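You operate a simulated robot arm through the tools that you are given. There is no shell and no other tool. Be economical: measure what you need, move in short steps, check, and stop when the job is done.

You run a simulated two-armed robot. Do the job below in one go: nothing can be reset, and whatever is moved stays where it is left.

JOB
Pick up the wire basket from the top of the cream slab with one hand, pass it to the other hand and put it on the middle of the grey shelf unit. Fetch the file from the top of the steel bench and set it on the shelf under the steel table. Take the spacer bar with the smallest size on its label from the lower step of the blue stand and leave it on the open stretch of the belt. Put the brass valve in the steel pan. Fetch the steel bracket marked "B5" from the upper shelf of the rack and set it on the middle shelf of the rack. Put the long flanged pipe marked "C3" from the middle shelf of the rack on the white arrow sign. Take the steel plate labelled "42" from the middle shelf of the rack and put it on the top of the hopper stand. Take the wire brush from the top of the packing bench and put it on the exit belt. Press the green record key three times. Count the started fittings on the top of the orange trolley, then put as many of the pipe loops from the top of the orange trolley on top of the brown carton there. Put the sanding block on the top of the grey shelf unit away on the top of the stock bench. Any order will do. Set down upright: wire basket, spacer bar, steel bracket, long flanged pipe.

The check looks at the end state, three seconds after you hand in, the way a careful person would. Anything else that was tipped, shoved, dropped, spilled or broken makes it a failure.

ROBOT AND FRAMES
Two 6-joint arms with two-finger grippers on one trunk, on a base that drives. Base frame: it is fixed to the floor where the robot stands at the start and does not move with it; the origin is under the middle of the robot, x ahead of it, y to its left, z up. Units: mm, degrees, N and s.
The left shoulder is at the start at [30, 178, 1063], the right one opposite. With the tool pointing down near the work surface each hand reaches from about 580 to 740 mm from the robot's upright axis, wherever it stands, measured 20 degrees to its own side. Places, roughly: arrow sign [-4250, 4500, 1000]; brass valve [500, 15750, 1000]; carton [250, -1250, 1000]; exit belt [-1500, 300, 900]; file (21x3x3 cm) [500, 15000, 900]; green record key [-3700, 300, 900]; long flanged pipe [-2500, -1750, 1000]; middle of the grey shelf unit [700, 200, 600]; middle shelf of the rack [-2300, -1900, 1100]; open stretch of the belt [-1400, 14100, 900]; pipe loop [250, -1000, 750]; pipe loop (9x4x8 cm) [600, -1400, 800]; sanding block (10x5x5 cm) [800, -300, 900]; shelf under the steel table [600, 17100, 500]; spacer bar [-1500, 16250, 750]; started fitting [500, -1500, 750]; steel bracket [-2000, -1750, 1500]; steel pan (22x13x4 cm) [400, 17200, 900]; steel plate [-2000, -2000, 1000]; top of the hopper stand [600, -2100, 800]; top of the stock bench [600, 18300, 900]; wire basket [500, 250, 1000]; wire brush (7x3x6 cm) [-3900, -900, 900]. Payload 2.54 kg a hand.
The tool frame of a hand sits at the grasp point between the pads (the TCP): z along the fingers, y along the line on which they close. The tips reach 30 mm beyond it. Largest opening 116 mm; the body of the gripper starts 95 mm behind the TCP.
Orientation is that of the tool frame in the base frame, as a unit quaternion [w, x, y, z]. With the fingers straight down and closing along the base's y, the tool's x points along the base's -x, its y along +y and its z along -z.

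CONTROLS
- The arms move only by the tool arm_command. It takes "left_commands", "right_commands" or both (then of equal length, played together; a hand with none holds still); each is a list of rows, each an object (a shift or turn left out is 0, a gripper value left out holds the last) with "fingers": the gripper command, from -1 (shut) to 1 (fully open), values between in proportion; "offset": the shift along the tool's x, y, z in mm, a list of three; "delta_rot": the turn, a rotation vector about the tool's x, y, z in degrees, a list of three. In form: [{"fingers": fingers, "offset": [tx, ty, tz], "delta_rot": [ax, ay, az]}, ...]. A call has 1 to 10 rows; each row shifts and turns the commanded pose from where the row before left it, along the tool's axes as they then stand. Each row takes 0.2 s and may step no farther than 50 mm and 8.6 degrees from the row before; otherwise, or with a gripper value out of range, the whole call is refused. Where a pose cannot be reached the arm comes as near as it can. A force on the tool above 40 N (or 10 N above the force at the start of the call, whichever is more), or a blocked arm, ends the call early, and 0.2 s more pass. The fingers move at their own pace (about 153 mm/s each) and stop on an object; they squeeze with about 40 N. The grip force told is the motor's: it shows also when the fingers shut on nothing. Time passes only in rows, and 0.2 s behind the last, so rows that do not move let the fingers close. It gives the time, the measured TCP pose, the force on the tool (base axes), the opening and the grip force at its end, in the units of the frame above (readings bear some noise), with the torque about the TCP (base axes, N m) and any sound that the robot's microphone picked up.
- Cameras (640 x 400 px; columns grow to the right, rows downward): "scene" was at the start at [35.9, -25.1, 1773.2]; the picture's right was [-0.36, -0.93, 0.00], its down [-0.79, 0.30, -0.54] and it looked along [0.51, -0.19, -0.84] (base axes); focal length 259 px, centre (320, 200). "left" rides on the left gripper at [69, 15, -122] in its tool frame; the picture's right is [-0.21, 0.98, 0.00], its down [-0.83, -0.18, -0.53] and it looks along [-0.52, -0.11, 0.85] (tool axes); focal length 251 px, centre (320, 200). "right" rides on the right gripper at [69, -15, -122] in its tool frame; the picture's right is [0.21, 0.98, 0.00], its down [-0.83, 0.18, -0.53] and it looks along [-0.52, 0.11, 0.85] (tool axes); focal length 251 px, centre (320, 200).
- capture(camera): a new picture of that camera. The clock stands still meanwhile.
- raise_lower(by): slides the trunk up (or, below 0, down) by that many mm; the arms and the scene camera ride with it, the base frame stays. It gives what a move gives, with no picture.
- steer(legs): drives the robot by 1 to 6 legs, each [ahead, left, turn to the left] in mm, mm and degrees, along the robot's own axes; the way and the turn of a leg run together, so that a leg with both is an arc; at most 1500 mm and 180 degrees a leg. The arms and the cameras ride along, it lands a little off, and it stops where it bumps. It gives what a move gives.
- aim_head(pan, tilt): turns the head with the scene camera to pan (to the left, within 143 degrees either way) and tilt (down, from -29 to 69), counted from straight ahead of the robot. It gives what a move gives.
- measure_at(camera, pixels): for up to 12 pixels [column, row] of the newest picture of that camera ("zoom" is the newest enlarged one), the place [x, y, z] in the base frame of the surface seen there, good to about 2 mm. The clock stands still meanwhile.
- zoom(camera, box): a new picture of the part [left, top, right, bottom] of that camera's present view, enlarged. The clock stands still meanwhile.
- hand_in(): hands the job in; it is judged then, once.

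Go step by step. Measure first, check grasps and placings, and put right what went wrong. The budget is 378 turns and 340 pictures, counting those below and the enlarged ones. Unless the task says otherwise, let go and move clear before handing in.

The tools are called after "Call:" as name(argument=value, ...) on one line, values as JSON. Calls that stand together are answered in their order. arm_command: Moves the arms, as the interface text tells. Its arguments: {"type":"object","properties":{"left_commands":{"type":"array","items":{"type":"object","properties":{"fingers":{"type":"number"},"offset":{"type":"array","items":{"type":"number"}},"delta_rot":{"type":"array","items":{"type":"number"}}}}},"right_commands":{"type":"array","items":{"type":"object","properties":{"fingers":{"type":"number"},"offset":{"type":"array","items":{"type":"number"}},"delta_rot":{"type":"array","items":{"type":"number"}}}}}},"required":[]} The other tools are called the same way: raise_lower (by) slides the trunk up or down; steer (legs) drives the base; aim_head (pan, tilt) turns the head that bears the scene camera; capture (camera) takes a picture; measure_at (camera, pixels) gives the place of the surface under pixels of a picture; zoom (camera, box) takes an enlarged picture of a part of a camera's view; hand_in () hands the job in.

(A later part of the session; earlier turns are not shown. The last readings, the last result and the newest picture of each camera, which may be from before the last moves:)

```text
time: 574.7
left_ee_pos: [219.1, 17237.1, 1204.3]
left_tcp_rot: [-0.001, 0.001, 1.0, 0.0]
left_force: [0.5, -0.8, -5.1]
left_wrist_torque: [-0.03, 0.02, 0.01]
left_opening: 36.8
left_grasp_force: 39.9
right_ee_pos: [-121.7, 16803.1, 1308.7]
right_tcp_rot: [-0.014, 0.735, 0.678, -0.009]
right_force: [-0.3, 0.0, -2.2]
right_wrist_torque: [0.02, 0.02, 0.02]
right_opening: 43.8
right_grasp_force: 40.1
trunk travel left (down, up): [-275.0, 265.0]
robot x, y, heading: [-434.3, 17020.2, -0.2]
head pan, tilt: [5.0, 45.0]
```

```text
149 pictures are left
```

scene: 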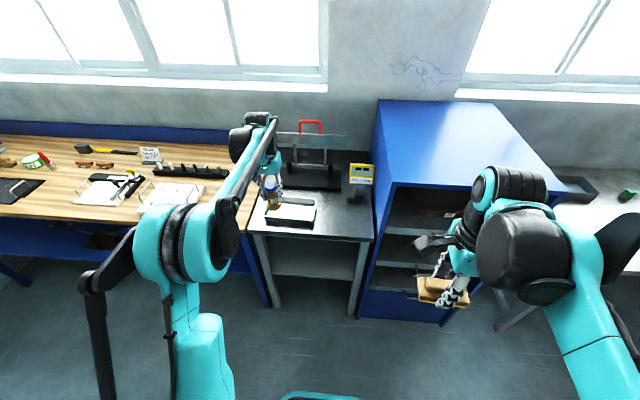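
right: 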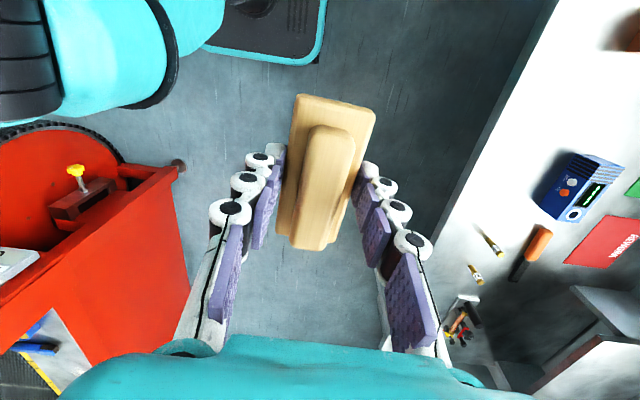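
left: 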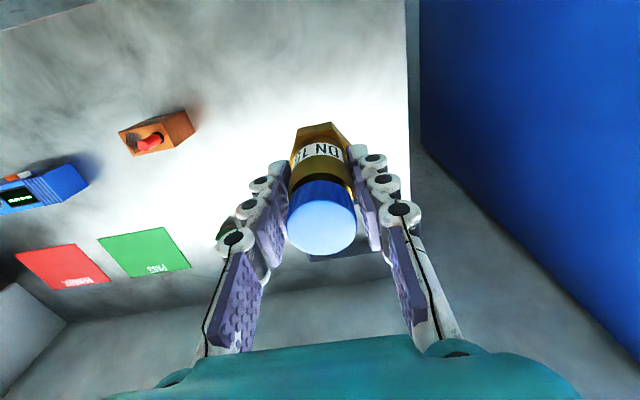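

Call:
zoom(camera="scene", box=[230, 150, 390, 300])

Call:
measure_at(camera="scene", pixels=[[295, 222], [318, 205], [270, 220], [290, 212], [315, 225], [320, 235], [355, 260], [310, 270], [280, 262], [355, 190], [310, 170], [350, 220]])

Call:
capture(camera="left")

```text
2.67 times, centred on (310, 225) of scene
```

zoom: 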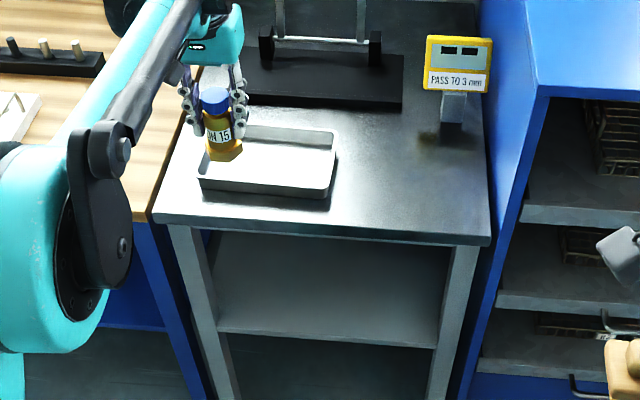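

```text
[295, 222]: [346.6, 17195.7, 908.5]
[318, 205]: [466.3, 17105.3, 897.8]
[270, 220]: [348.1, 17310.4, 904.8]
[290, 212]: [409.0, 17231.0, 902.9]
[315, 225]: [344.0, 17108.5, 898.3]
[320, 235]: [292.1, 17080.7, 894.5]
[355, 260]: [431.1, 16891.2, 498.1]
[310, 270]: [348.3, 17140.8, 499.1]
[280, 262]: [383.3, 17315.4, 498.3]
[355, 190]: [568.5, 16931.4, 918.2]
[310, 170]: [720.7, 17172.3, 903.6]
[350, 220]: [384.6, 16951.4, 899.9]
```

```text
147 pictures are left
```

left: 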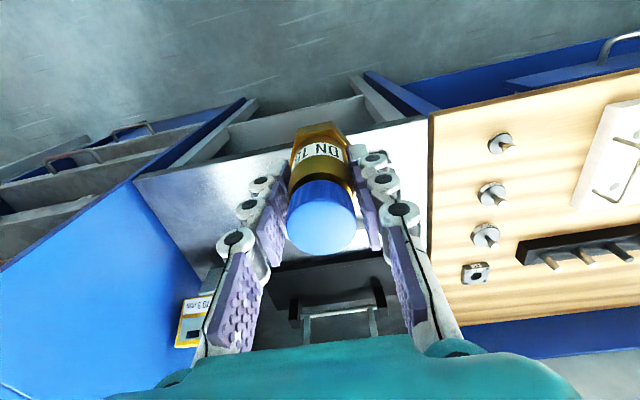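

The pan spans x 345–475, y 17105–17315, floor ≈903. Drive forward so the valve is over it.

Call:
steer(legs=[[192, -23, 0.2]])

Call:
arm_command(left_commands=[{"offset": [0, 0, 50]}, {"offset": [0, 0, 50]}, {"offset": [0, 0, 50]}, {}])

Call:
capture(camera="left")

Call:
zoom(camera="scene", box=[230, 180, 390, 280])

```text
time: 576.3
left_ee_pos: [410.8, 17215.4, 1203.9]
left_tcp_rot: [-0.001, -0.002, 1.0, 0.001]
left_force: [0.5, -0.5, -3.8]
left_wrist_torque: [0.0, 0.04, 0.0]
left_opening: 36.9
left_grasp_force: 40.0
right_ee_pos: [71.0, 16779.1, 1309.4]
right_tcp_rot: [-0.015, 0.734, 0.679, -0.01]
right_force: [-0.5, -0.8, -2.8]
right_wrist_torque: [0.05, 0.02, 0.01]
right_opening: 44.2
right_grasp_force: 39.8
trunk travel left (down, up): [-275.0, 265.0]
robot x, y, heading: [-245.3, 16992.5, 0.3]
head pan, tilt: [5.0, 45.0]
```

```text
time: 577.3
left_ee_pos: [410.0, 17216.2, 1054.5]
left_tcp_rot: [-0.001, -0.002, 1.0, 0.001]
left_force: [-0.1, 0.1, -4.0]
left_wrist_torque: [0.02, -0.01, 0.0]
left_opening: 36.6
left_grasp_force: 39.9
right_ee_pos: [69.7, 16780.4, 1308.8]
right_tcp_rot: [-0.015, 0.734, 0.679, -0.009]
right_force: [-0.4, 0.5, -1.2]
right_wrist_torque: [0.0, 0.0, 0.01]
right_opening: 43.9
right_grasp_force: 40.3
trunk travel left (down, up): [-275.0, 265.0]
robot x, y, heading: [-242.2, 16993.9, 0.0]
head pan, tilt: [5.0, 45.0]
```

```text
146 pictures are left
```

left: 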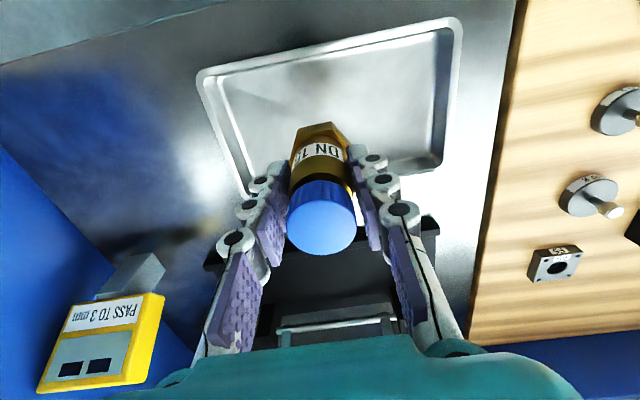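

```text
4.00 times, centred on (310, 230) of scene
```

zoom: 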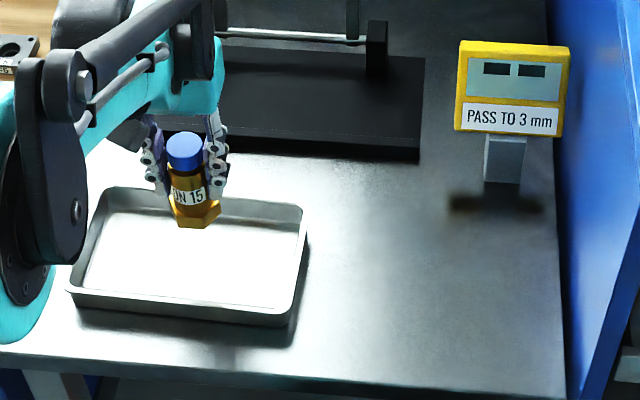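

Call:
measure_at(camera="left", pixels=[[200, 75], [455, 25], [440, 165], [250, 190], [300, 90], [400, 140], [230, 130], [280, 120]])

```text
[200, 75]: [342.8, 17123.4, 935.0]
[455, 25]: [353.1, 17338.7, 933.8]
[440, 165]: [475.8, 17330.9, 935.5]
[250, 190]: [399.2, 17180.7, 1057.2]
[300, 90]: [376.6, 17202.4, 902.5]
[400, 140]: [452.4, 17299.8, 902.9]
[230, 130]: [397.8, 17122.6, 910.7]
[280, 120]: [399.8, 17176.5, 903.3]
```

Call:
arm_command(left_commands=[{"offset": [0, 10, 40]}, {"offset": [0, 0, 40]}, {"offset": [0, 0, 4]}, {}])

Call:
arm_command(left_commands=[{"offset": [0, 0, 1.5]}, {"offset": [0, 0, 1.5]}, {}])

```text
time: 578.3
left_ee_pos: [408.7, 17227.7, 970.8]
left_tcp_rot: [-0.001, -0.001, 1.0, 0.001]
left_force: [-0.6, 0.6, -4.5]
left_wrist_torque: [0.0, 0.0, 0.01]
left_opening: 36.8
left_grasp_force: 40.4
right_ee_pos: [70.4, 16779.8, 1308.5]
right_tcp_rot: [-0.015, 0.734, 0.679, -0.009]
right_force: [-0.5, 0.7, -1.8]
right_wrist_torque: [0.01, 0.03, 0.01]
right_opening: 44.1
right_grasp_force: 39.8
trunk travel left (down, up): [-275.0, 265.0]
robot x, y, heading: [-244.0, 16991.9, 0.1]
head pan, tilt: [5.0, 45.0]
```

```text
time: 579.1
left_ee_pos: [408.5, 17226.0, 970.0]
left_tcp_rot: [0.001, -0.002, 1.0, 0.0]
left_force: [9.9, 2.8, 29.5]
left_wrist_torque: [0.07, -0.29, -0.01]
left_opening: 36.9
left_grasp_force: 39.4
right_ee_pos: [68.2, 16779.0, 1310.7]
right_tcp_rot: [-0.014, 0.733, 0.68, -0.008]
right_force: [-0.5, -0.2, -1.8]
right_wrist_torque: [0.0, 0.01, 0.02]
right_opening: 44.0
right_grasp_force: 40.3
trunk travel left (down, up): [-275.0, 265.0]
robot x, y, heading: [-244.7, 16999.6, -0.0]
head pan, tilt: [5.0, 45.0]
```

Contact. Ease up slightly, release, rise.

Call:
arm_command(left_commands=[{"offset": [0, 0, -2]}, {"fingers": -0.1}, {"fingers": 0.2}, {}, {"offset": [0, 0, -40]}, {"offset": [0, 0, -50]}, {"offset": [0, 0, -50]}, {"offset": [0, 0, -50]}, {"offset": [0, 0, -40], "fingers": 1}, {}])

Call:
capture(camera="left")

```text
time: 581.3
left_ee_pos: [408.7, 17226.4, 1200.2]
left_tcp_rot: [-0.001, -0.001, 1.0, 0.002]
left_force: [0.2, 0.0, -0.2]
left_wrist_torque: [0.01, -0.01, -0.01]
left_opening: 116.0
left_grasp_force: 0.0
right_ee_pos: [71.3, 16779.8, 1309.0]
right_tcp_rot: [-0.015, 0.733, 0.68, -0.009]
right_force: [0.4, 0.0, -0.9]
right_wrist_torque: [0.02, 0.01, -0.01]
right_opening: 43.7
right_grasp_force: 40.5
trunk travel left (down, up): [-275.0, 265.0]
robot x, y, heading: [-242.8, 16995.5, 0.0]
head pan, tilt: [5.0, 45.0]
```

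```text
144 pictures are left
```

left: 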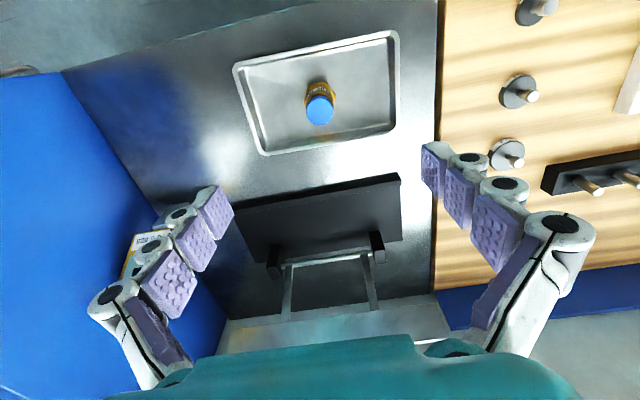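

Valve stands in the pan. Now the stock bench: back off and move left.

Call:
steer(legs=[[-190, 0, 0], [0, 1150, 0]])

Call:
capture(camera="scene")

```text
time: 588.3
left_ee_pos: [214.6, 18383.0, 1199.3]
left_tcp_rot: [-0.002, -0.003, 1.0, 0.0]
left_force: [0.4, 0.6, 0.4]
left_wrist_torque: [-0.04, -0.01, 0.04]
left_opening: 116.0
left_grasp_force: 0.2
right_ee_pos: [-122.0, 17934.6, 1308.6]
right_tcp_rot: [-0.015, 0.733, 0.68, -0.009]
right_force: [0.1, -0.3, -2.2]
right_wrist_torque: [0.0, 0.01, 0.03]
right_opening: 43.8
right_grasp_force: 40.4
trunk travel left (down, up): [-275.0, 265.0]
robot x, y, heading: [-436.5, 18150.6, 0.1]
head pan, tilt: [5.0, 45.0]
```

```text
143 pictures are left
```

scene: 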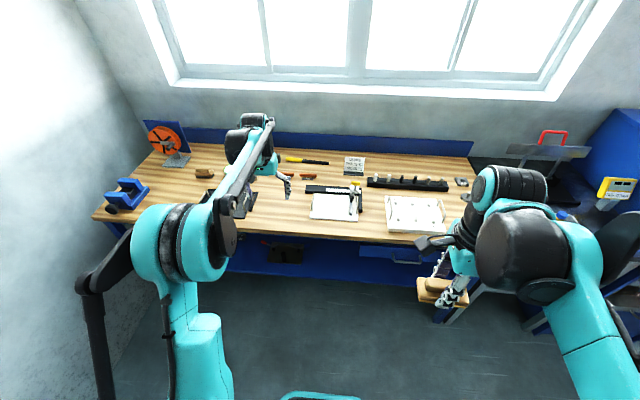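

Call:
zoom(camera="scene", box=[90, 120, 490, 290])

Call:
measure_at(camera="scene", pixels=[[280, 215], [375, 215], [300, 235], [375, 235], [290, 160], [400, 165], [300, 200], [340, 215], [450, 230], [380, 200], [355, 212]])

Call:
capture(camera="left")

```text
1.60 times, centred on (290, 205) of scene
```

zoom: 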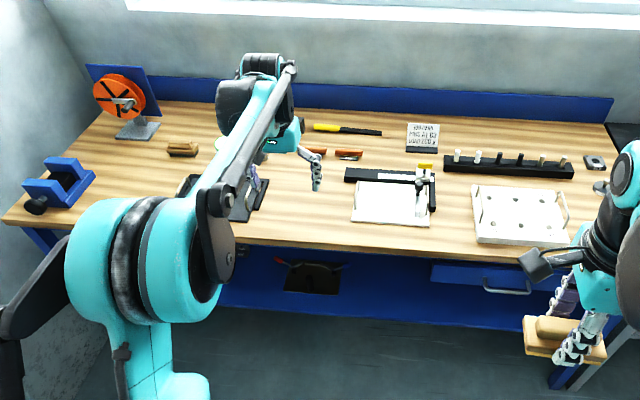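

```text
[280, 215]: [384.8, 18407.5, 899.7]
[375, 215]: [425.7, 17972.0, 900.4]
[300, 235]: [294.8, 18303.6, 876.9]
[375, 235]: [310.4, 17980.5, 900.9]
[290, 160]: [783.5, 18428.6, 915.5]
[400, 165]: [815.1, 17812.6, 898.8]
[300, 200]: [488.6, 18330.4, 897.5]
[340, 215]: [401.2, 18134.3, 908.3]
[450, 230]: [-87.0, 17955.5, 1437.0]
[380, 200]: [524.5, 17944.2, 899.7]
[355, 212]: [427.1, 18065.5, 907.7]
```

```text
141 pictures are left
```

left: 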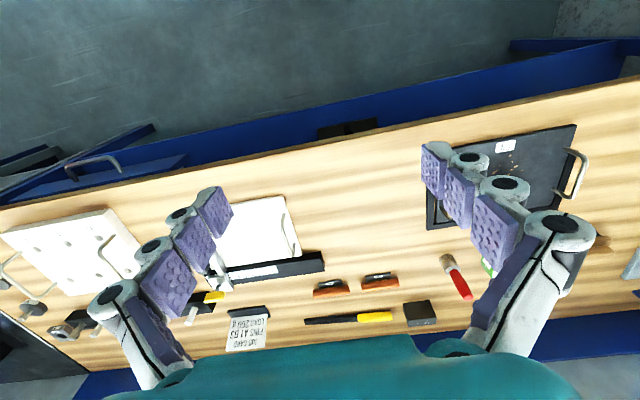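

Free spot between the white plate and black tray around (430,18310). Check clearances, then drive.

Call:
measure_at(camera="left", pixels=[[298, 245], [290, 200], [322, 262], [430, 226], [428, 165], [350, 150], [380, 240], [360, 200], [310, 284], [520, 140]])

Call:
steer(legs=[[226, 300, 0]])

Call:
arm_command(right_commands=[{"offset": [8, 45, 0]}, {"offset": [8, 45, 0]}, {"offset": [8, 45, 0]}, {"offset": [8, 45, 0]}, {"offset": [8, 45, 0]}, {"offset": [8, 45, 0]}, {"offset": [8, 45, 0]}, {}])

Call:
capture(camera="right")

```text
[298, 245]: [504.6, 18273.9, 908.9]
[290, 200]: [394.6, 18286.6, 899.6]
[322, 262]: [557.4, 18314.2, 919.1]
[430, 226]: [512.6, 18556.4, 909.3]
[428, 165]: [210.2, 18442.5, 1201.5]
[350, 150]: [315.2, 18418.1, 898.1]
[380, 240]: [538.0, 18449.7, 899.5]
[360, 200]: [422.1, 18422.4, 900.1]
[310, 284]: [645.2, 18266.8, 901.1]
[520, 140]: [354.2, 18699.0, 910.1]
```

```text
time: 590.7
left_ee_pos: [436.6, 18685.5, 1200.1]
left_tcp_rot: [0.0, -0.003, 1.0, 0.0]
left_force: [0.5, -0.2, -0.7]
left_wrist_torque: [0.0, 0.03, 0.04]
left_opening: 116.1
left_grasp_force: 0.0
right_ee_pos: [99.4, 18236.0, 1309.6]
right_tcp_rot: [-0.015, 0.732, 0.681, -0.008]
right_force: [0.2, 0.6, -1.0]
right_wrist_torque: [0.01, -0.03, 0.01]
right_opening: 43.9
right_grasp_force: 39.8
trunk travel left (down, up): [-275.0, 265.0]
robot x, y, heading: [-211.5, 18453.6, 0.0]
head pan, tilt: [5.0, 45.0]
```

```text
time: 592.5
left_ee_pos: [435.0, 18684.5, 1200.3]
left_tcp_rot: [0.0, -0.002, 1.0, 0.0]
left_force: [-0.4, 0.8, 0.9]
left_wrist_torque: [-0.02, 0.01, 0.02]
left_opening: 116.2
left_grasp_force: 0.1
right_ee_pos: [415.8, 18269.3, 1299.8]
right_tcp_rot: [-0.014, 0.732, 0.681, -0.008]
right_force: [0.1, -0.5, -0.6]
right_wrist_torque: [0.02, -0.06, 0.03]
right_opening: 43.8
right_grasp_force: 39.9
trunk travel left (down, up): [-275.0, 265.0]
robot x, y, heading: [-212.3, 18454.4, 0.3]
head pan, tilt: [5.0, 45.0]
```

```text
140 pictures are left
```

right: 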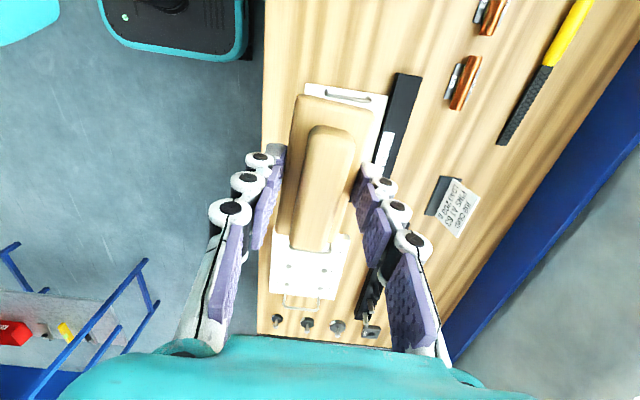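

The free gap is y 18290–18550; aim at y 18420. Shift robot left 150 and lower the block.

Call:
steer(legs=[[0, 150, 0]])

Call:
arm_command(right_commands=[{"offset": [0, 15, 45]}, {"offset": [0, 0, 50]}, {"offset": [0, 0, 50]}, {"offset": [0, 0, 50]}, {"offset": [0, 0, 50]}, {"offset": [0, 0, 50]}, {"offset": [0, 3, 40]}, {}])

Call:
capture(camera="right")

```text
time: 593.9
left_ee_pos: [436.3, 18833.9, 1199.6]
left_tcp_rot: [0.0, -0.003, 1.0, 0.0]
left_force: [0.3, 0.7, 0.6]
left_wrist_torque: [-0.03, 0.0, 0.02]
left_opening: 115.8
left_grasp_force: 0.2
right_ee_pos: [416.6, 18419.0, 1299.3]
right_tcp_rot: [-0.015, 0.732, 0.681, -0.009]
right_force: [0.4, 0.8, -1.0]
right_wrist_torque: [-0.02, -0.03, -0.04]
right_opening: 43.7
right_grasp_force: 39.8
trunk travel left (down, up): [-275.0, 265.0]
robot x, y, heading: [-215.9, 18599.7, -0.0]
head pan, tilt: [5.0, 45.0]
```

```text
time: 595.7
left_ee_pos: [435.5, 18834.1, 1199.6]
left_tcp_rot: [0.001, -0.002, 1.0, 0.001]
left_force: [-0.8, -0.2, 0.5]
left_wrist_torque: [0.03, -0.01, 0.0]
left_opening: 116.0
left_grasp_force: 0.1
right_ee_pos: [425.5, 18420.4, 964.5]
right_tcp_rot: [-0.015, 0.732, 0.681, -0.009]
right_force: [-0.1, 0.6, -0.9]
right_wrist_torque: [-0.02, 0.01, 0.0]
right_opening: 43.7
right_grasp_force: 40.2
trunk travel left (down, up): [-275.0, 265.0]
robot x, y, heading: [-215.0, 18598.4, 0.4]
head pan, tilt: [5.0, 45.0]
```

```text
139 pictures are left
```

right: 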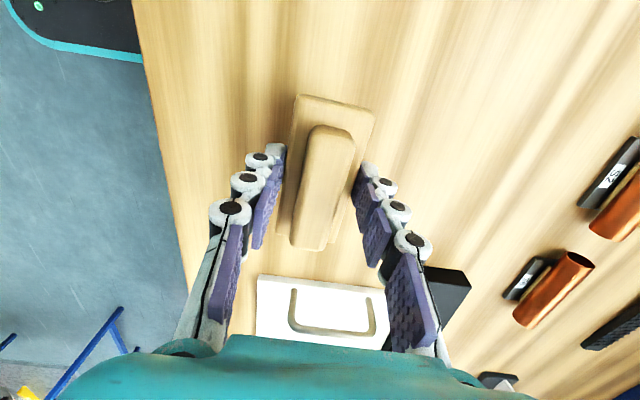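

Call:
arm_command(right_commands=[{"offset": [0, 0, 15]}, {"offset": [0, 0, 7]}, {"offset": [0, 0, 2]}, {}])

Call:
arm_command(right_commands=[{"offset": [0, 0, 1.5]}, {"offset": [0, 0, 1.5]}, {}])

```text
time: 596.7
left_ee_pos: [435.5, 18833.4, 1199.1]
left_tcp_rot: [-0.001, -0.002, 1.0, 0.001]
left_force: [0.4, -0.5, 0.4]
left_wrist_torque: [-0.01, 0.04, -0.04]
left_opening: 116.1
left_grasp_force: 0.0
right_ee_pos: [423.7, 18419.2, 939.6]
right_tcp_rot: [-0.015, 0.732, 0.681, -0.009]
right_force: [-0.2, 0.1, -1.6]
right_wrist_torque: [0.02, 0.02, -0.01]
right_opening: 43.9
right_grasp_force: 39.5
trunk travel left (down, up): [-275.0, 265.0]
robot x, y, heading: [-213.8, 18606.0, 0.4]
head pan, tilt: [5.0, 45.0]
```

```text
time: 597.5
left_ee_pos: [435.0, 18833.3, 1200.4]
left_tcp_rot: [0.0, -0.003, 1.0, 0.0]
left_force: [0.1, -0.4, 1.3]
left_wrist_torque: [0.02, -0.03, -0.01]
left_opening: 115.9
left_grasp_force: 0.1
right_ee_pos: [423.6, 18419.4, 936.8]
right_tcp_rot: [-0.015, 0.732, 0.681, -0.009]
right_force: [2.3, 0.0, 5.7]
right_wrist_torque: [-0.39, -0.24, 0.07]
right_opening: 43.6
right_grasp_force: 39.9
trunk travel left (down, up): [-275.0, 265.0]
robot x, y, heading: [-212.3, 18602.5, 0.2]
head pan, tilt: [5.0, 45.0]
```

Touching. Release and rise.

Call:
arm_command(right_commands=[{"offset": [0, 0, 0.5], "fingers": 0}, {"fingers": 0.3}, {}, {"offset": [0, 0, -40]}, {"offset": [0, 0, -50]}, {"offset": [0, 0, -50]}, {"offset": [0, 0, -50]}, {"offset": [0, 0, -50]}, {"offset": [0, 0, -50]}, {}])

Call:
capture(camera="right")

```text
time: 599.7
left_ee_pos: [436.5, 18833.4, 1200.0]
left_tcp_rot: [-0.001, -0.002, 1.0, 0.001]
left_force: [-1.2, 0.3, -0.6]
left_wrist_torque: [-0.01, 0.04, 0.0]
left_opening: 116.0
left_grasp_force: 0.0
right_ee_pos: [433.0, 18415.7, 1226.8]
right_tcp_rot: [-0.014, 0.732, 0.681, -0.009]
right_force: [-0.5, 0.0, 0.1]
right_wrist_torque: [0.02, -0.05, 0.01]
right_opening: 75.2
right_grasp_force: 0.0
trunk travel left (down, up): [-275.0, 265.0]
robot x, y, heading: [-213.5, 18600.9, -0.0]
head pan, tilt: [5.0, 45.0]
```

```text
138 pictures are left
```

right: 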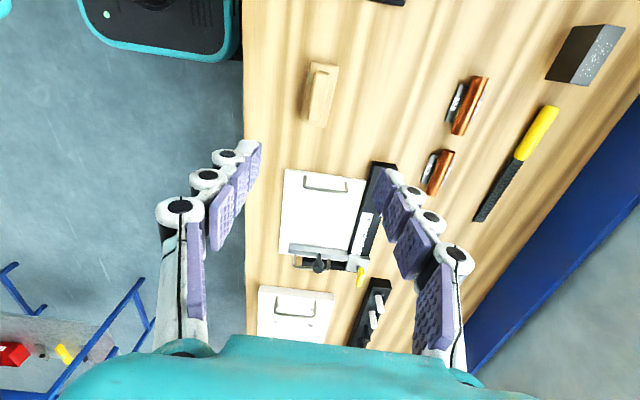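

Sanding block delivered. Tuck the right hand, and return to the steel bench for the file.

Call:
arm_command(right_commands=[{"offset": [0, -45, -10]}, {"offset": [0, -45, -10]}, {"offset": [0, -45, -10]}, {"offset": [0, -45, -10]}, {}], left_commands=[{"offset": [15, 0, -10]}, {"offset": [15, 0, -10]}, {}, {}, {}])

Call:
steer(legs=[[-230, 0, 0], [0, -1450, 0], [0, -1450, 0], [0, -400, 0]])

Call:
capture(camera="scene")

```text
time: 600.9
left_ee_pos: [406.3, 18832.9, 1219.1]
left_tcp_rot: [-0.001, -0.003, 1.0, 0.001]
left_force: [0.5, 0.7, -0.1]
left_wrist_torque: [0.0, 0.05, 0.02]
left_opening: 116.0
left_grasp_force: 0.1
right_ee_pos: [255.5, 18431.3, 1272.0]
right_tcp_rot: [-0.015, 0.732, 0.681, -0.009]
right_force: [0.3, -0.8, -0.5]
right_wrist_torque: [0.02, 0.04, 0.01]
right_opening: 75.6
right_grasp_force: 0.1
trunk travel left (down, up): [-275.0, 265.0]
robot x, y, heading: [-216.5, 18602.7, 0.1]
head pan, tilt: [5.0, 45.0]
```

```text
time: 602.1
left_ee_pos: [328.0, 18801.7, 1220.9]
left_tcp_rot: [-0.001, 0.013, 1.0, 0.002]
left_force: [-0.2, -1.5, 0.5]
left_wrist_torque: [0.14, 0.01, -0.02]
left_opening: 116.2
left_grasp_force: 0.1
right_ee_pos: [161.8, 18403.7, 1272.6]
right_tcp_rot: [-0.016, 0.743, 0.669, -0.007]
right_force: [0.6, -0.6, 0.0]
right_wrist_torque: [0.08, 0.02, -0.01]
right_opening: 75.2
right_grasp_force: 0.0
trunk travel left (down, up): [-275.0, 265.0]
robot x, y, heading: [-298.5, 18593.0, -2.1]
head pan, tilt: [5.0, 45.0]
stopped in leg 1: the robot was blocked; the commanded pose is now the measured one
```

```text
137 pictures are left
```

scene: 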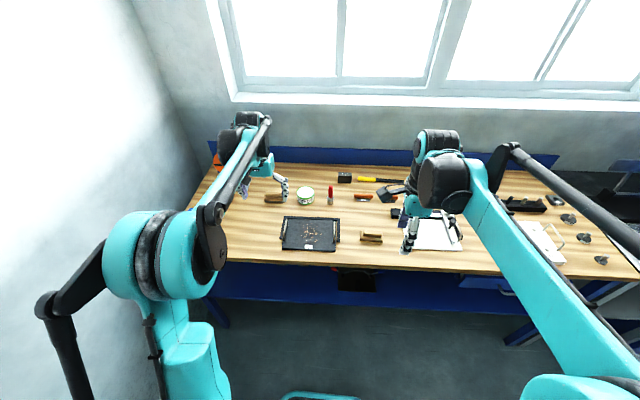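

The base backed into something behind (a bench). Look back to check.

Call:
aim_head(pan=143, tilt=35)

Call:
capture(camera="scene")

Call:
aim_head(pan=-143, tilt=35)

Call:
capture(camera="scene")

```text
time: 604.4
left_ee_pos: [327.3, 18804.6, 1219.8]
left_tcp_rot: [-0.001, 0.013, 1.0, 0.001]
left_force: [0.1, 0.9, 0.3]
left_wrist_torque: [-0.02, 0.0, 0.0]
left_opening: 116.1
left_grasp_force: 0.0
right_ee_pos: [162.9, 18405.9, 1273.3]
right_tcp_rot: [-0.015, 0.744, 0.668, -0.008]
right_force: [1.0, 0.0, -0.4]
right_wrist_torque: [-0.03, -0.02, 0.04]
right_opening: 75.4
right_grasp_force: 0.0
trunk travel left (down, up): [-275.0, 265.0]
robot x, y, heading: [-301.4, 18589.4, -1.6]
head pan, tilt: [143.0, 35.0]
```

```text
136 pictures are left
```

scene: 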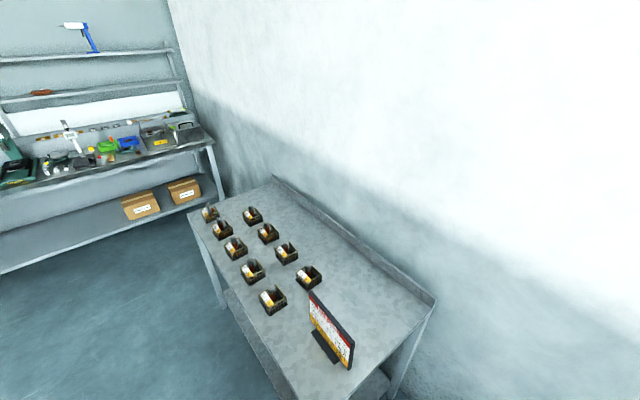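

```text
time: 608.3
left_ee_pos: [327.8, 18804.7, 1219.9]
left_tcp_rot: [-0.001, 0.013, 1.0, 0.001]
left_force: [-0.4, -0.7, 0.3]
left_wrist_torque: [0.02, 0.02, 0.01]
left_opening: 115.9
left_grasp_force: 0.1
right_ee_pos: [162.7, 18407.5, 1274.6]
right_tcp_rot: [-0.015, 0.744, 0.668, -0.008]
right_force: [0.9, -0.2, 0.1]
right_wrist_torque: [0.05, -0.02, 0.0]
right_opening: 75.5
right_grasp_force: 0.0
trunk travel left (down, up): [-275.0, 265.0]
robot x, y, heading: [-298.1, 18590.7, -1.7]
head pan, tilt: [-143.0, 35.0]
```

```text
135 pictures are left
```

scene: 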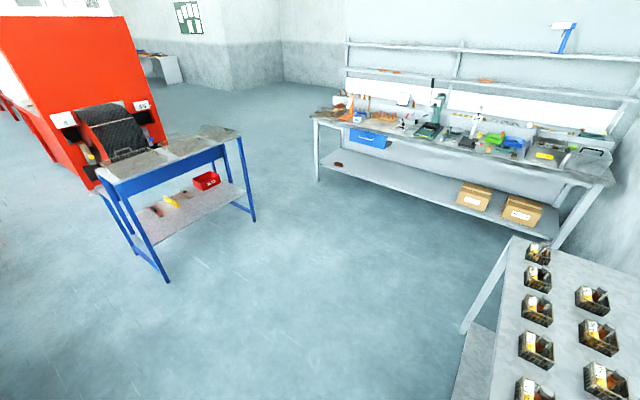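

The bins table behind is undisturbed. Move right first, then back, and return to the steel bench.

Call:
steer(legs=[[30, -40, 1.7], [0, -420, 0], [-165, 0, 0], [0, -1450, 0], [0, -1400, 0]])

Call:
aim_head(pan=-10, tilt=45)

Call:
capture(camera="scene")

```text
time: 625.8
left_ee_pos: [125.9, 15498.9, 1221.8]
left_tcp_rot: [-0.001, 0.012, 1.0, 0.001]
left_force: [-0.8, 0.2, -0.4]
left_wrist_torque: [0.04, 0.01, -0.01]
left_opening: 116.1
left_grasp_force: 0.0
right_ee_pos: [-36.4, 15102.0, 1272.9]
right_tcp_rot: [-0.015, 0.742, 0.67, -0.008]
right_force: [0.4, -0.2, -0.3]
right_wrist_torque: [0.0, 0.01, 0.0]
right_opening: 75.4
right_grasp_force: 0.1
trunk travel left (down, up): [-275.0, 265.0]
robot x, y, heading: [-502.4, 15285.0, -1.7]
head pan, tilt: [-143.0, 35.0]
```

```text
time: 628.0
left_ee_pos: [126.3, 15500.0, 1219.9]
left_tcp_rot: [-0.001, 0.011, 1.0, 0.001]
left_force: [0.2, 0.4, 0.3]
left_wrist_torque: [-0.01, 0.0, 0.01]
left_opening: 116.0
left_grasp_force: 0.0
right_ee_pos: [-36.1, 15101.6, 1273.8]
right_tcp_rot: [-0.016, 0.742, 0.67, -0.008]
right_force: [0.2, 0.4, 1.2]
right_wrist_torque: [-0.03, -0.02, 0.0]
right_opening: 75.4
right_grasp_force: 0.1
trunk travel left (down, up): [-275.0, 265.0]
robot x, y, heading: [-497.6, 15285.8, -1.4]
head pan, tilt: [-10.0, 45.0]
```

```text
134 pictures are left
```

scene: 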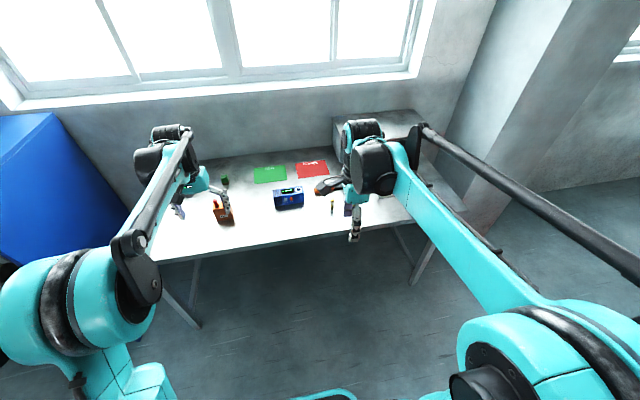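

Drive in so the right hand is over the file.

Call:
steer(legs=[[355, -120, 1.4]])

Call:
arm_command(right_commands=[{"offset": [0, 45, 0], "delta_rot": [0, 0, -6]}, {"offset": [0, 45, 0], "delta_rot": [0, 0, -6]}, {"offset": [0, 45, 0]}, {"offset": [0, 25, 30]}, {"offset": [0, 0, 50]}, {}])

Call:
capture(camera="right")

```text
time: 630.3
left_ee_pos: [471.5, 15388.5, 1219.8]
left_tcp_rot: [-0.001, 0.0, 1.0, 0.0]
left_force: [0.1, -0.6, -1.0]
left_wrist_torque: [0.02, 0.01, 0.0]
left_opening: 115.9
left_grasp_force: 0.0
right_ee_pos: [317.5, 14986.4, 1273.3]
right_tcp_rot: [-0.015, 0.734, 0.678, -0.009]
right_force: [0.2, -0.1, -0.3]
right_wrist_torque: [-0.01, 0.03, 0.02]
right_opening: 75.6
right_grasp_force: 0.0
trunk travel left (down, up): [-275.0, 265.0]
robot x, y, heading: [-152.3, 15159.5, -0.0]
head pan, tilt: [-10.0, 45.0]
```

```text
time: 631.7
left_ee_pos: [470.0, 15388.6, 1220.3]
left_tcp_rot: [-0.001, 0.0, 1.0, 0.001]
left_force: [0.4, -0.3, 0.8]
left_wrist_torque: [0.0, -0.01, -0.01]
left_opening: 115.9
left_grasp_force: 0.0
right_ee_pos: [471.7, 14993.8, 1188.5]
right_tcp_rot: [-0.015, 0.659, 0.752, -0.007]
right_force: [-0.6, 0.4, 0.0]
right_wrist_torque: [0.04, -0.02, 0.05]
right_opening: 75.3
right_grasp_force: 0.1
trunk travel left (down, up): [-275.0, 265.0]
robot x, y, heading: [-149.4, 15156.2, -0.0]
head pan, tilt: [-10.0, 45.0]
```

```text
133 pictures are left
```

right: 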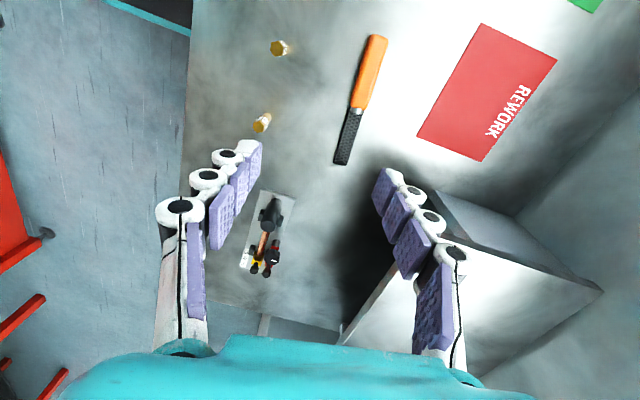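

Call:
zoom(camera="right", box=[310, 20, 406, 180])

Call:
measure_at(camera="right", pixels=[[376, 38], [366, 75], [358, 105], [350, 135], [342, 162], [357, 75], [376, 75], [345, 135], [357, 135], [510, 240], [400, 180], [270, 210]])

```text
2.50 times, centred on (358, 100) of right
```

zoom: 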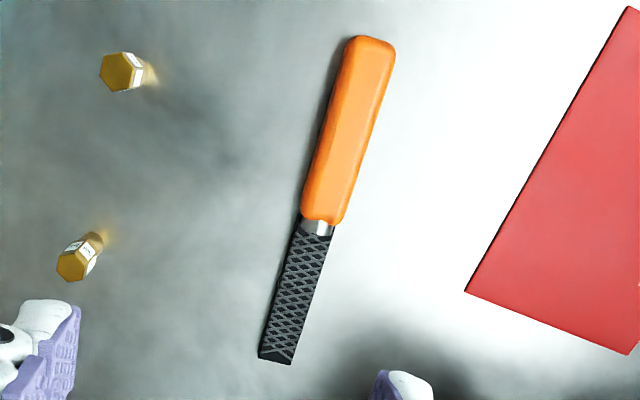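

```text
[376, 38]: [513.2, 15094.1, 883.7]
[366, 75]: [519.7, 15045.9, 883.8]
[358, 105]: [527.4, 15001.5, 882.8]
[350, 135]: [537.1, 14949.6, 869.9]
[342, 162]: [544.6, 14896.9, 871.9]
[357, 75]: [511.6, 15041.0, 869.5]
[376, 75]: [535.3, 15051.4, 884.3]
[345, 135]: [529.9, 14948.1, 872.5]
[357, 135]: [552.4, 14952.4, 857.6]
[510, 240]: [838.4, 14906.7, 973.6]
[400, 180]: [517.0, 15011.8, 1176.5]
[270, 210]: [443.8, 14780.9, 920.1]
```

File axis runs (513,15094)→(545,14897), tilted 9°. Level the right hand, centre at (526,15015) and descend.

Call:
arm_command(right_commands=[{"delta_rot": [-1.85, 0, -1.6]}, {"offset": [7, 28, 40]}, {"offset": [7, 28, 40]}, {"offset": [0, 0, 50]}, {"offset": [0, 0, 50]}, {}])

Call:
capture(camera="right")

```text
time: 633.1
left_ee_pos: [469.3, 15387.3, 1221.4]
left_tcp_rot: [0.001, 0.0, 1.0, 0.001]
left_force: [0.2, 0.3, -0.4]
left_wrist_torque: [0.02, -0.06, 0.02]
left_opening: 116.0
left_grasp_force: 0.0
right_ee_pos: [525.3, 15019.3, 1008.2]
right_tcp_rot: [-0.006, 0.649, 0.761, 0.006]
right_force: [-0.3, 0.5, 0.0]
right_wrist_torque: [-0.02, 0.0, -0.02]
right_opening: 75.6
right_grasp_force: 0.0
trunk travel left (down, up): [-275.0, 265.0]
robot x, y, heading: [-154.6, 15159.1, -0.3]
head pan, tilt: [-10.0, 45.0]
```

```text
131 pictures are left
```

right: 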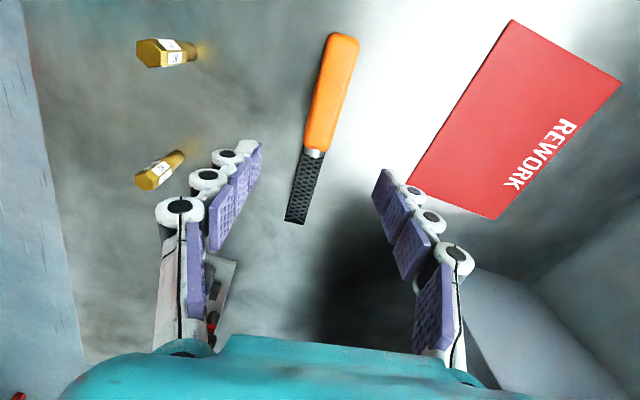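

Call:
arm_command(right_commands=[{"offset": [0, 0, 45]}, {"offset": [0, 0, 45]}, {"offset": [0, 0, 24]}, {}, {"fingers": -0.2}, {"fingers": -1}, {"fingers": -1}, {}])

Call:
arm_command(right_commands=[{"offset": [0, 0, -30]}, {"offset": [0, 0, -50]}, {"offset": [0, 0, -50]}, {"offset": [0, 0, -50]}, {}])

Call:
capture(camera="right")

```text
time: 634.9
left_ee_pos: [470.1, 15386.7, 1220.0]
left_tcp_rot: [-0.001, -0.001, 1.0, 0.001]
left_force: [-0.2, 0.2, 0.4]
left_wrist_torque: [0.03, 0.01, -0.04]
left_opening: 115.9
left_grasp_force: 0.0
right_ee_pos: [525.8, 15019.8, 894.1]
right_tcp_rot: [-0.006, 0.649, 0.76, 0.006]
right_force: [0.8, -0.6, 0.5]
right_wrist_torque: [-0.1, -0.12, 0.04]
right_opening: 28.9
right_grasp_force: 40.0
trunk travel left (down, up): [-275.0, 265.0]
robot x, y, heading: [-154.7, 15159.1, -0.3]
head pan, tilt: [-10.0, 45.0]
```

```text
time: 636.1
left_ee_pos: [472.0, 15387.7, 1221.2]
left_tcp_rot: [-0.002, 0.0, 1.0, 0.001]
left_force: [0.8, 0.2, -0.4]
left_wrist_torque: [0.02, 0.01, 0.01]
left_opening: 115.9
left_grasp_force: 0.0
right_ee_pos: [526.0, 15018.6, 1074.3]
right_tcp_rot: [-0.006, 0.649, 0.76, 0.005]
right_force: [0.6, 0.5, -2.1]
right_wrist_torque: [0.01, 0.02, 0.04]
right_opening: 29.1
right_grasp_force: 40.2
trunk travel left (down, up): [-275.0, 265.0]
robot x, y, heading: [-152.2, 15157.1, -0.3]
head pan, tilt: [-10.0, 45.0]
```

```text
130 pictures are left
```

right: 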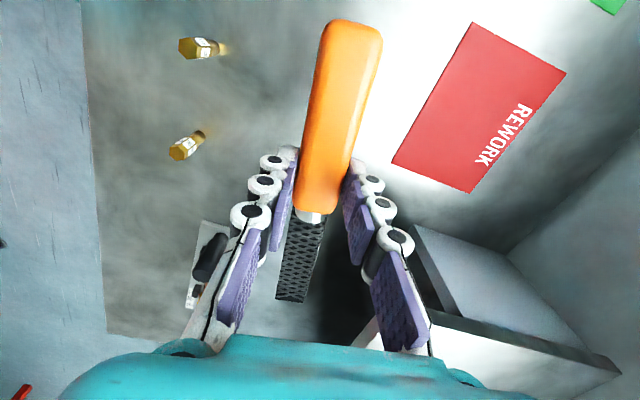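

The file is held level. Back away from the bench, bring it to the middle turned 46°, and pitch the left hand for a hand-over by the handle.

Call:
steer(legs=[[-320, 0, 0.2]])

Call:
arm_command(right_commands=[{"offset": [35, -14, -19]}, {"offset": [35, -14, -19]}, {"offset": [35, -14, -19]}, {"offset": [35, -14, -19]}, {"delta_rot": [0, 0, -7.7]}, {"delta_rot": [0, 0, -7.7]}, {"delta_rot": [0, 0, -7.7]}, {"delta_rot": [0, 0, -7.7]}, {"delta_rot": [0, 0, -7.7]}, {"delta_rot": [0, 0, -7.7]}], left_commands=[{"offset": [40, 0, 0]}, {"offset": [40, 0, 0]}, {"offset": [40, 0, 0]}, {"offset": [40, 0, 0]}, {"delta_rot": [0, -8.33, 0], "fingers": 0.1}, {"delta_rot": [0, -8.33, 0]}, {"delta_rot": [0, -8.33, 0]}, {"delta_rot": [0, -8.33, 0]}, {"delta_rot": [0, -8.33, 0]}, {"delta_rot": [0, -8.33, 0]}])

Call:
capture(camera="left")

```text
time: 638.2
left_ee_pos: [151.2, 15391.2, 1221.1]
left_tcp_rot: [0.0, -0.002, 1.0, 0.001]
left_force: [-0.4, -0.1, -0.3]
left_wrist_torque: [0.02, -0.03, -0.02]
left_opening: 116.0
left_grasp_force: 0.1
right_ee_pos: [207.6, 15021.6, 1075.1]
right_tcp_rot: [-0.005, 0.647, 0.762, 0.006]
right_force: [-0.8, 0.2, -2.2]
right_wrist_torque: [0.04, 0.02, -0.01]
right_opening: 29.0
right_grasp_force: 39.8
trunk travel left (down, up): [-275.0, 265.0]
robot x, y, heading: [-470.3, 15155.6, 0.2]
head pan, tilt: [-10.0, 45.0]
```

```text
time: 640.5
left_ee_pos: [-8.3, 15390.4, 1220.6]
left_tcp_rot: [0.423, -0.001, 0.906, 0.002]
left_force: [-0.2, 0.3, 0.2]
left_wrist_torque: [0.01, -0.04, 0.01]
left_opening: 63.7
left_grasp_force: 0.1
right_ee_pos: [130.7, 15149.6, 1152.4]
right_tcp_rot: [-0.003, 0.296, 0.955, 0.008]
right_force: [0.3, -0.8, -2.3]
right_wrist_torque: [0.02, 0.0, -0.04]
right_opening: 28.9
right_grasp_force: 40.6
trunk travel left (down, up): [-275.0, 265.0]
robot x, y, heading: [-472.3, 15156.9, -0.0]
head pan, tilt: [-10.0, 45.0]
```

```text
129 pictures are left
```

left: 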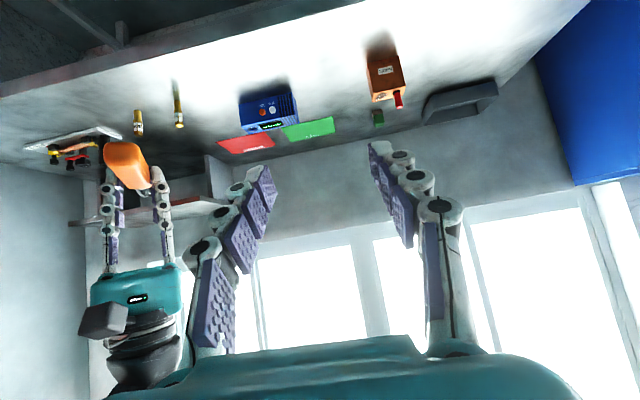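

Turn the left hand −34° to match the file's axis and go to a pre-grasp 100 mm off.

Call:
arm_command(left_commands=[{"delta_rot": [5.27, 0, 4.42]}, {"delta_rot": [5.27, 0, 4.42]}, {"delta_rot": [5.27, 0, 4.42]}, {"delta_rot": [5.27, 0, 4.42]}, {"delta_rot": [5.27, 0, 4.42]}, {"offset": [-13.8, -30, 19.2]}, {"offset": [-13.8, -30, 19.2]}, {"offset": [-13.8, -30, 19.2]}, {"offset": [-13.8, -30, 19.2]}, {}])

Call:
capture(camera="left")

Call:
capture(camera="right")

```text
time: 642.6
left_ee_pos: [1.7, 15237.7, 1214.8]
left_tcp_rot: [0.403, 0.266, 0.867, -0.124]
left_force: [-0.2, 1.0, -0.3]
left_wrist_torque: [0.01, 0.02, -0.03]
left_opening: 63.8
left_grasp_force: 0.1
right_ee_pos: [131.9, 15148.9, 1152.9]
right_tcp_rot: [-0.003, 0.296, 0.955, 0.007]
right_force: [0.2, 0.2, -1.7]
right_wrist_torque: [0.01, 0.03, 0.0]
right_opening: 29.2
right_grasp_force: 40.1
trunk travel left (down, up): [-275.0, 265.0]
robot x, y, heading: [-472.5, 15154.8, -0.1]
head pan, tilt: [-10.0, 45.0]
```

```text
128 pictures are left
```

left: 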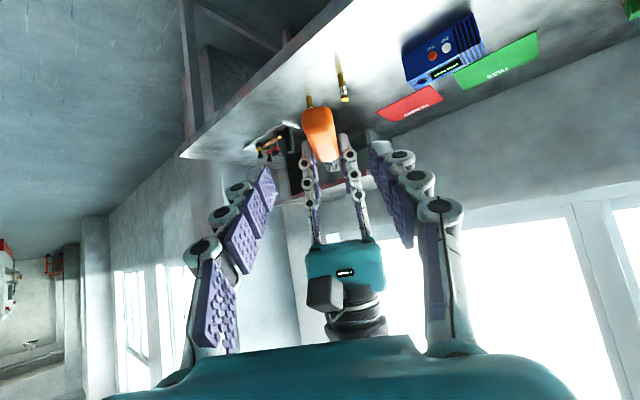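

```text
127 pictures are left
```

right: 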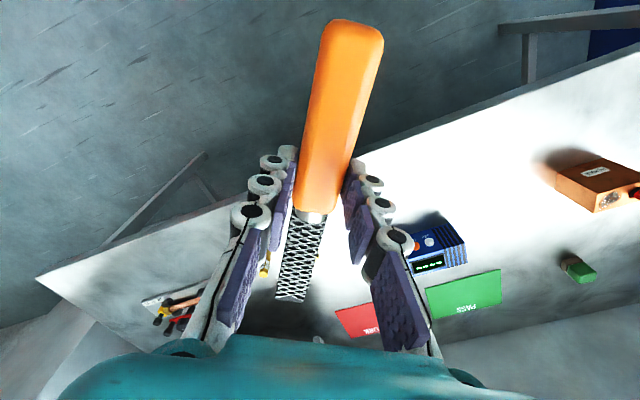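

Call:
measure_at(camera="left", pixels=[[318, 115], [322, 145], [305, 125], [336, 125], [316, 110]])

Call:
arm_command(left_commands=[{"offset": [0, 0, 40]}, {"offset": [0, 0, 35]}, {"offset": [0, 0, 20]}, {}])

Call:
capture(camera="left")

```text
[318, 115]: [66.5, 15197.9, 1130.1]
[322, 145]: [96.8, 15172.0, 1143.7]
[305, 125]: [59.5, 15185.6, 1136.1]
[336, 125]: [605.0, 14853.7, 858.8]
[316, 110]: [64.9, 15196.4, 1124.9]
```

```text
time: 643.6
left_ee_pos: [62.5, 15197.8, 1152.1]
left_tcp_rot: [0.403, 0.266, 0.867, -0.123]
left_force: [-0.7, 0.0, 0.5]
left_wrist_torque: [-0.01, 0.03, 0.02]
left_opening: 63.8
left_grasp_force: 0.0
right_ee_pos: [131.0, 15149.5, 1152.6]
right_tcp_rot: [-0.002, 0.296, 0.955, 0.007]
right_force: [1.0, 0.8, -2.0]
right_wrist_torque: [0.02, 0.0, 0.01]
right_opening: 28.8
right_grasp_force: 39.9
trunk travel left (down, up): [-275.0, 265.0]
robot x, y, heading: [-471.4, 15160.5, 0.1]
head pan, tilt: [-10.0, 45.0]
```

```text
126 pictures are left
```

left: 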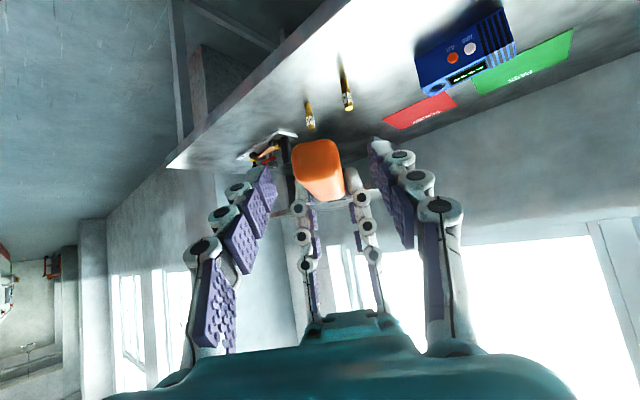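

The handle's end is just at the left TCP; go 22 mm further forward, then grip.

Call:
arm_command(left_commands=[{"offset": [-7, 0, 8.5]}, {"offset": [-7, 0, 8.5]}, {}, {"fingers": -0.3}, {"fingers": -1}, {"fingers": -1}, {}])

Call:
capture(camera="left")

Call:
capture(camera="right")

```text
time: 645.2
left_ee_pos: [80.1, 15185.3, 1151.7]
left_tcp_rot: [0.402, 0.268, 0.867, -0.124]
left_force: [-6.7, -5.9, 3.2]
left_wrist_torque: [0.0, -0.03, -0.52]
left_opening: 29.4
left_grasp_force: 39.7
right_ee_pos: [132.8, 15149.1, 1152.0]
right_tcp_rot: [-0.002, 0.298, 0.955, 0.007]
right_force: [6.9, 6.7, -5.2]
right_wrist_torque: [-0.05, -0.12, 0.02]
right_opening: 29.1
right_grasp_force: 39.9
trunk travel left (down, up): [-275.0, 265.0]
robot x, y, heading: [-468.4, 15157.4, 0.1]
head pan, tilt: [-10.0, 45.0]
```

```text
125 pictures are left
```

left: 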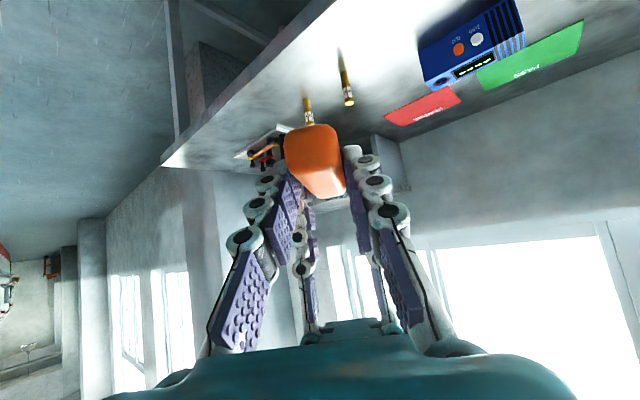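

```text
124 pictures are left
```

right: 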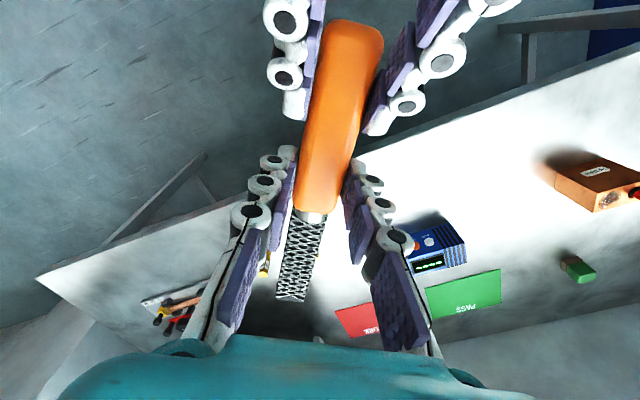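

Both hold the file. Open the right hand and lift it straight off.

Call:
arm_command(right_commands=[{"fingers": -0.2}, {"fingers": 0}, {}, {"offset": [0, 0, -40]}, {"offset": [0, 0, -45]}, {"offset": [0, 0, -45]}, {}])

Call:
capture(camera="left")

Call:
capture(camera="right")

```text
time: 646.9
left_ee_pos: [81.7, 15184.4, 1151.5]
left_tcp_rot: [0.403, 0.267, 0.867, -0.124]
left_force: [0.6, 0.4, -0.2]
left_wrist_torque: [0.05, 0.11, -0.01]
left_opening: 29.0
left_grasp_force: 40.2
right_ee_pos: [131.3, 15146.6, 1282.8]
right_tcp_rot: [-0.003, 0.297, 0.955, 0.007]
right_force: [-0.5, -0.3, -0.1]
right_wrist_torque: [0.02, 0.0, 0.01]
right_opening: 58.1
right_grasp_force: 0.0
trunk travel left (down, up): [-275.0, 265.0]
robot x, y, heading: [-468.1, 15156.8, -0.3]
head pan, tilt: [-10.0, 45.0]
```

```text
123 pictures are left
```

left: 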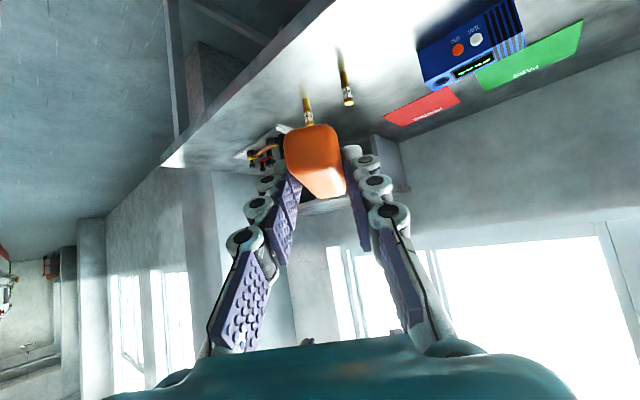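

```text
122 pictures are left
```

right: 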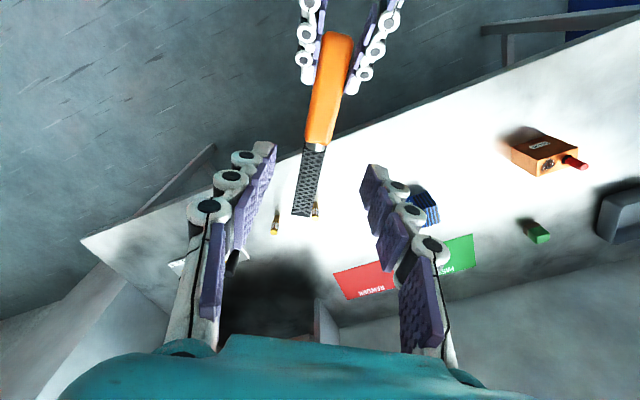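

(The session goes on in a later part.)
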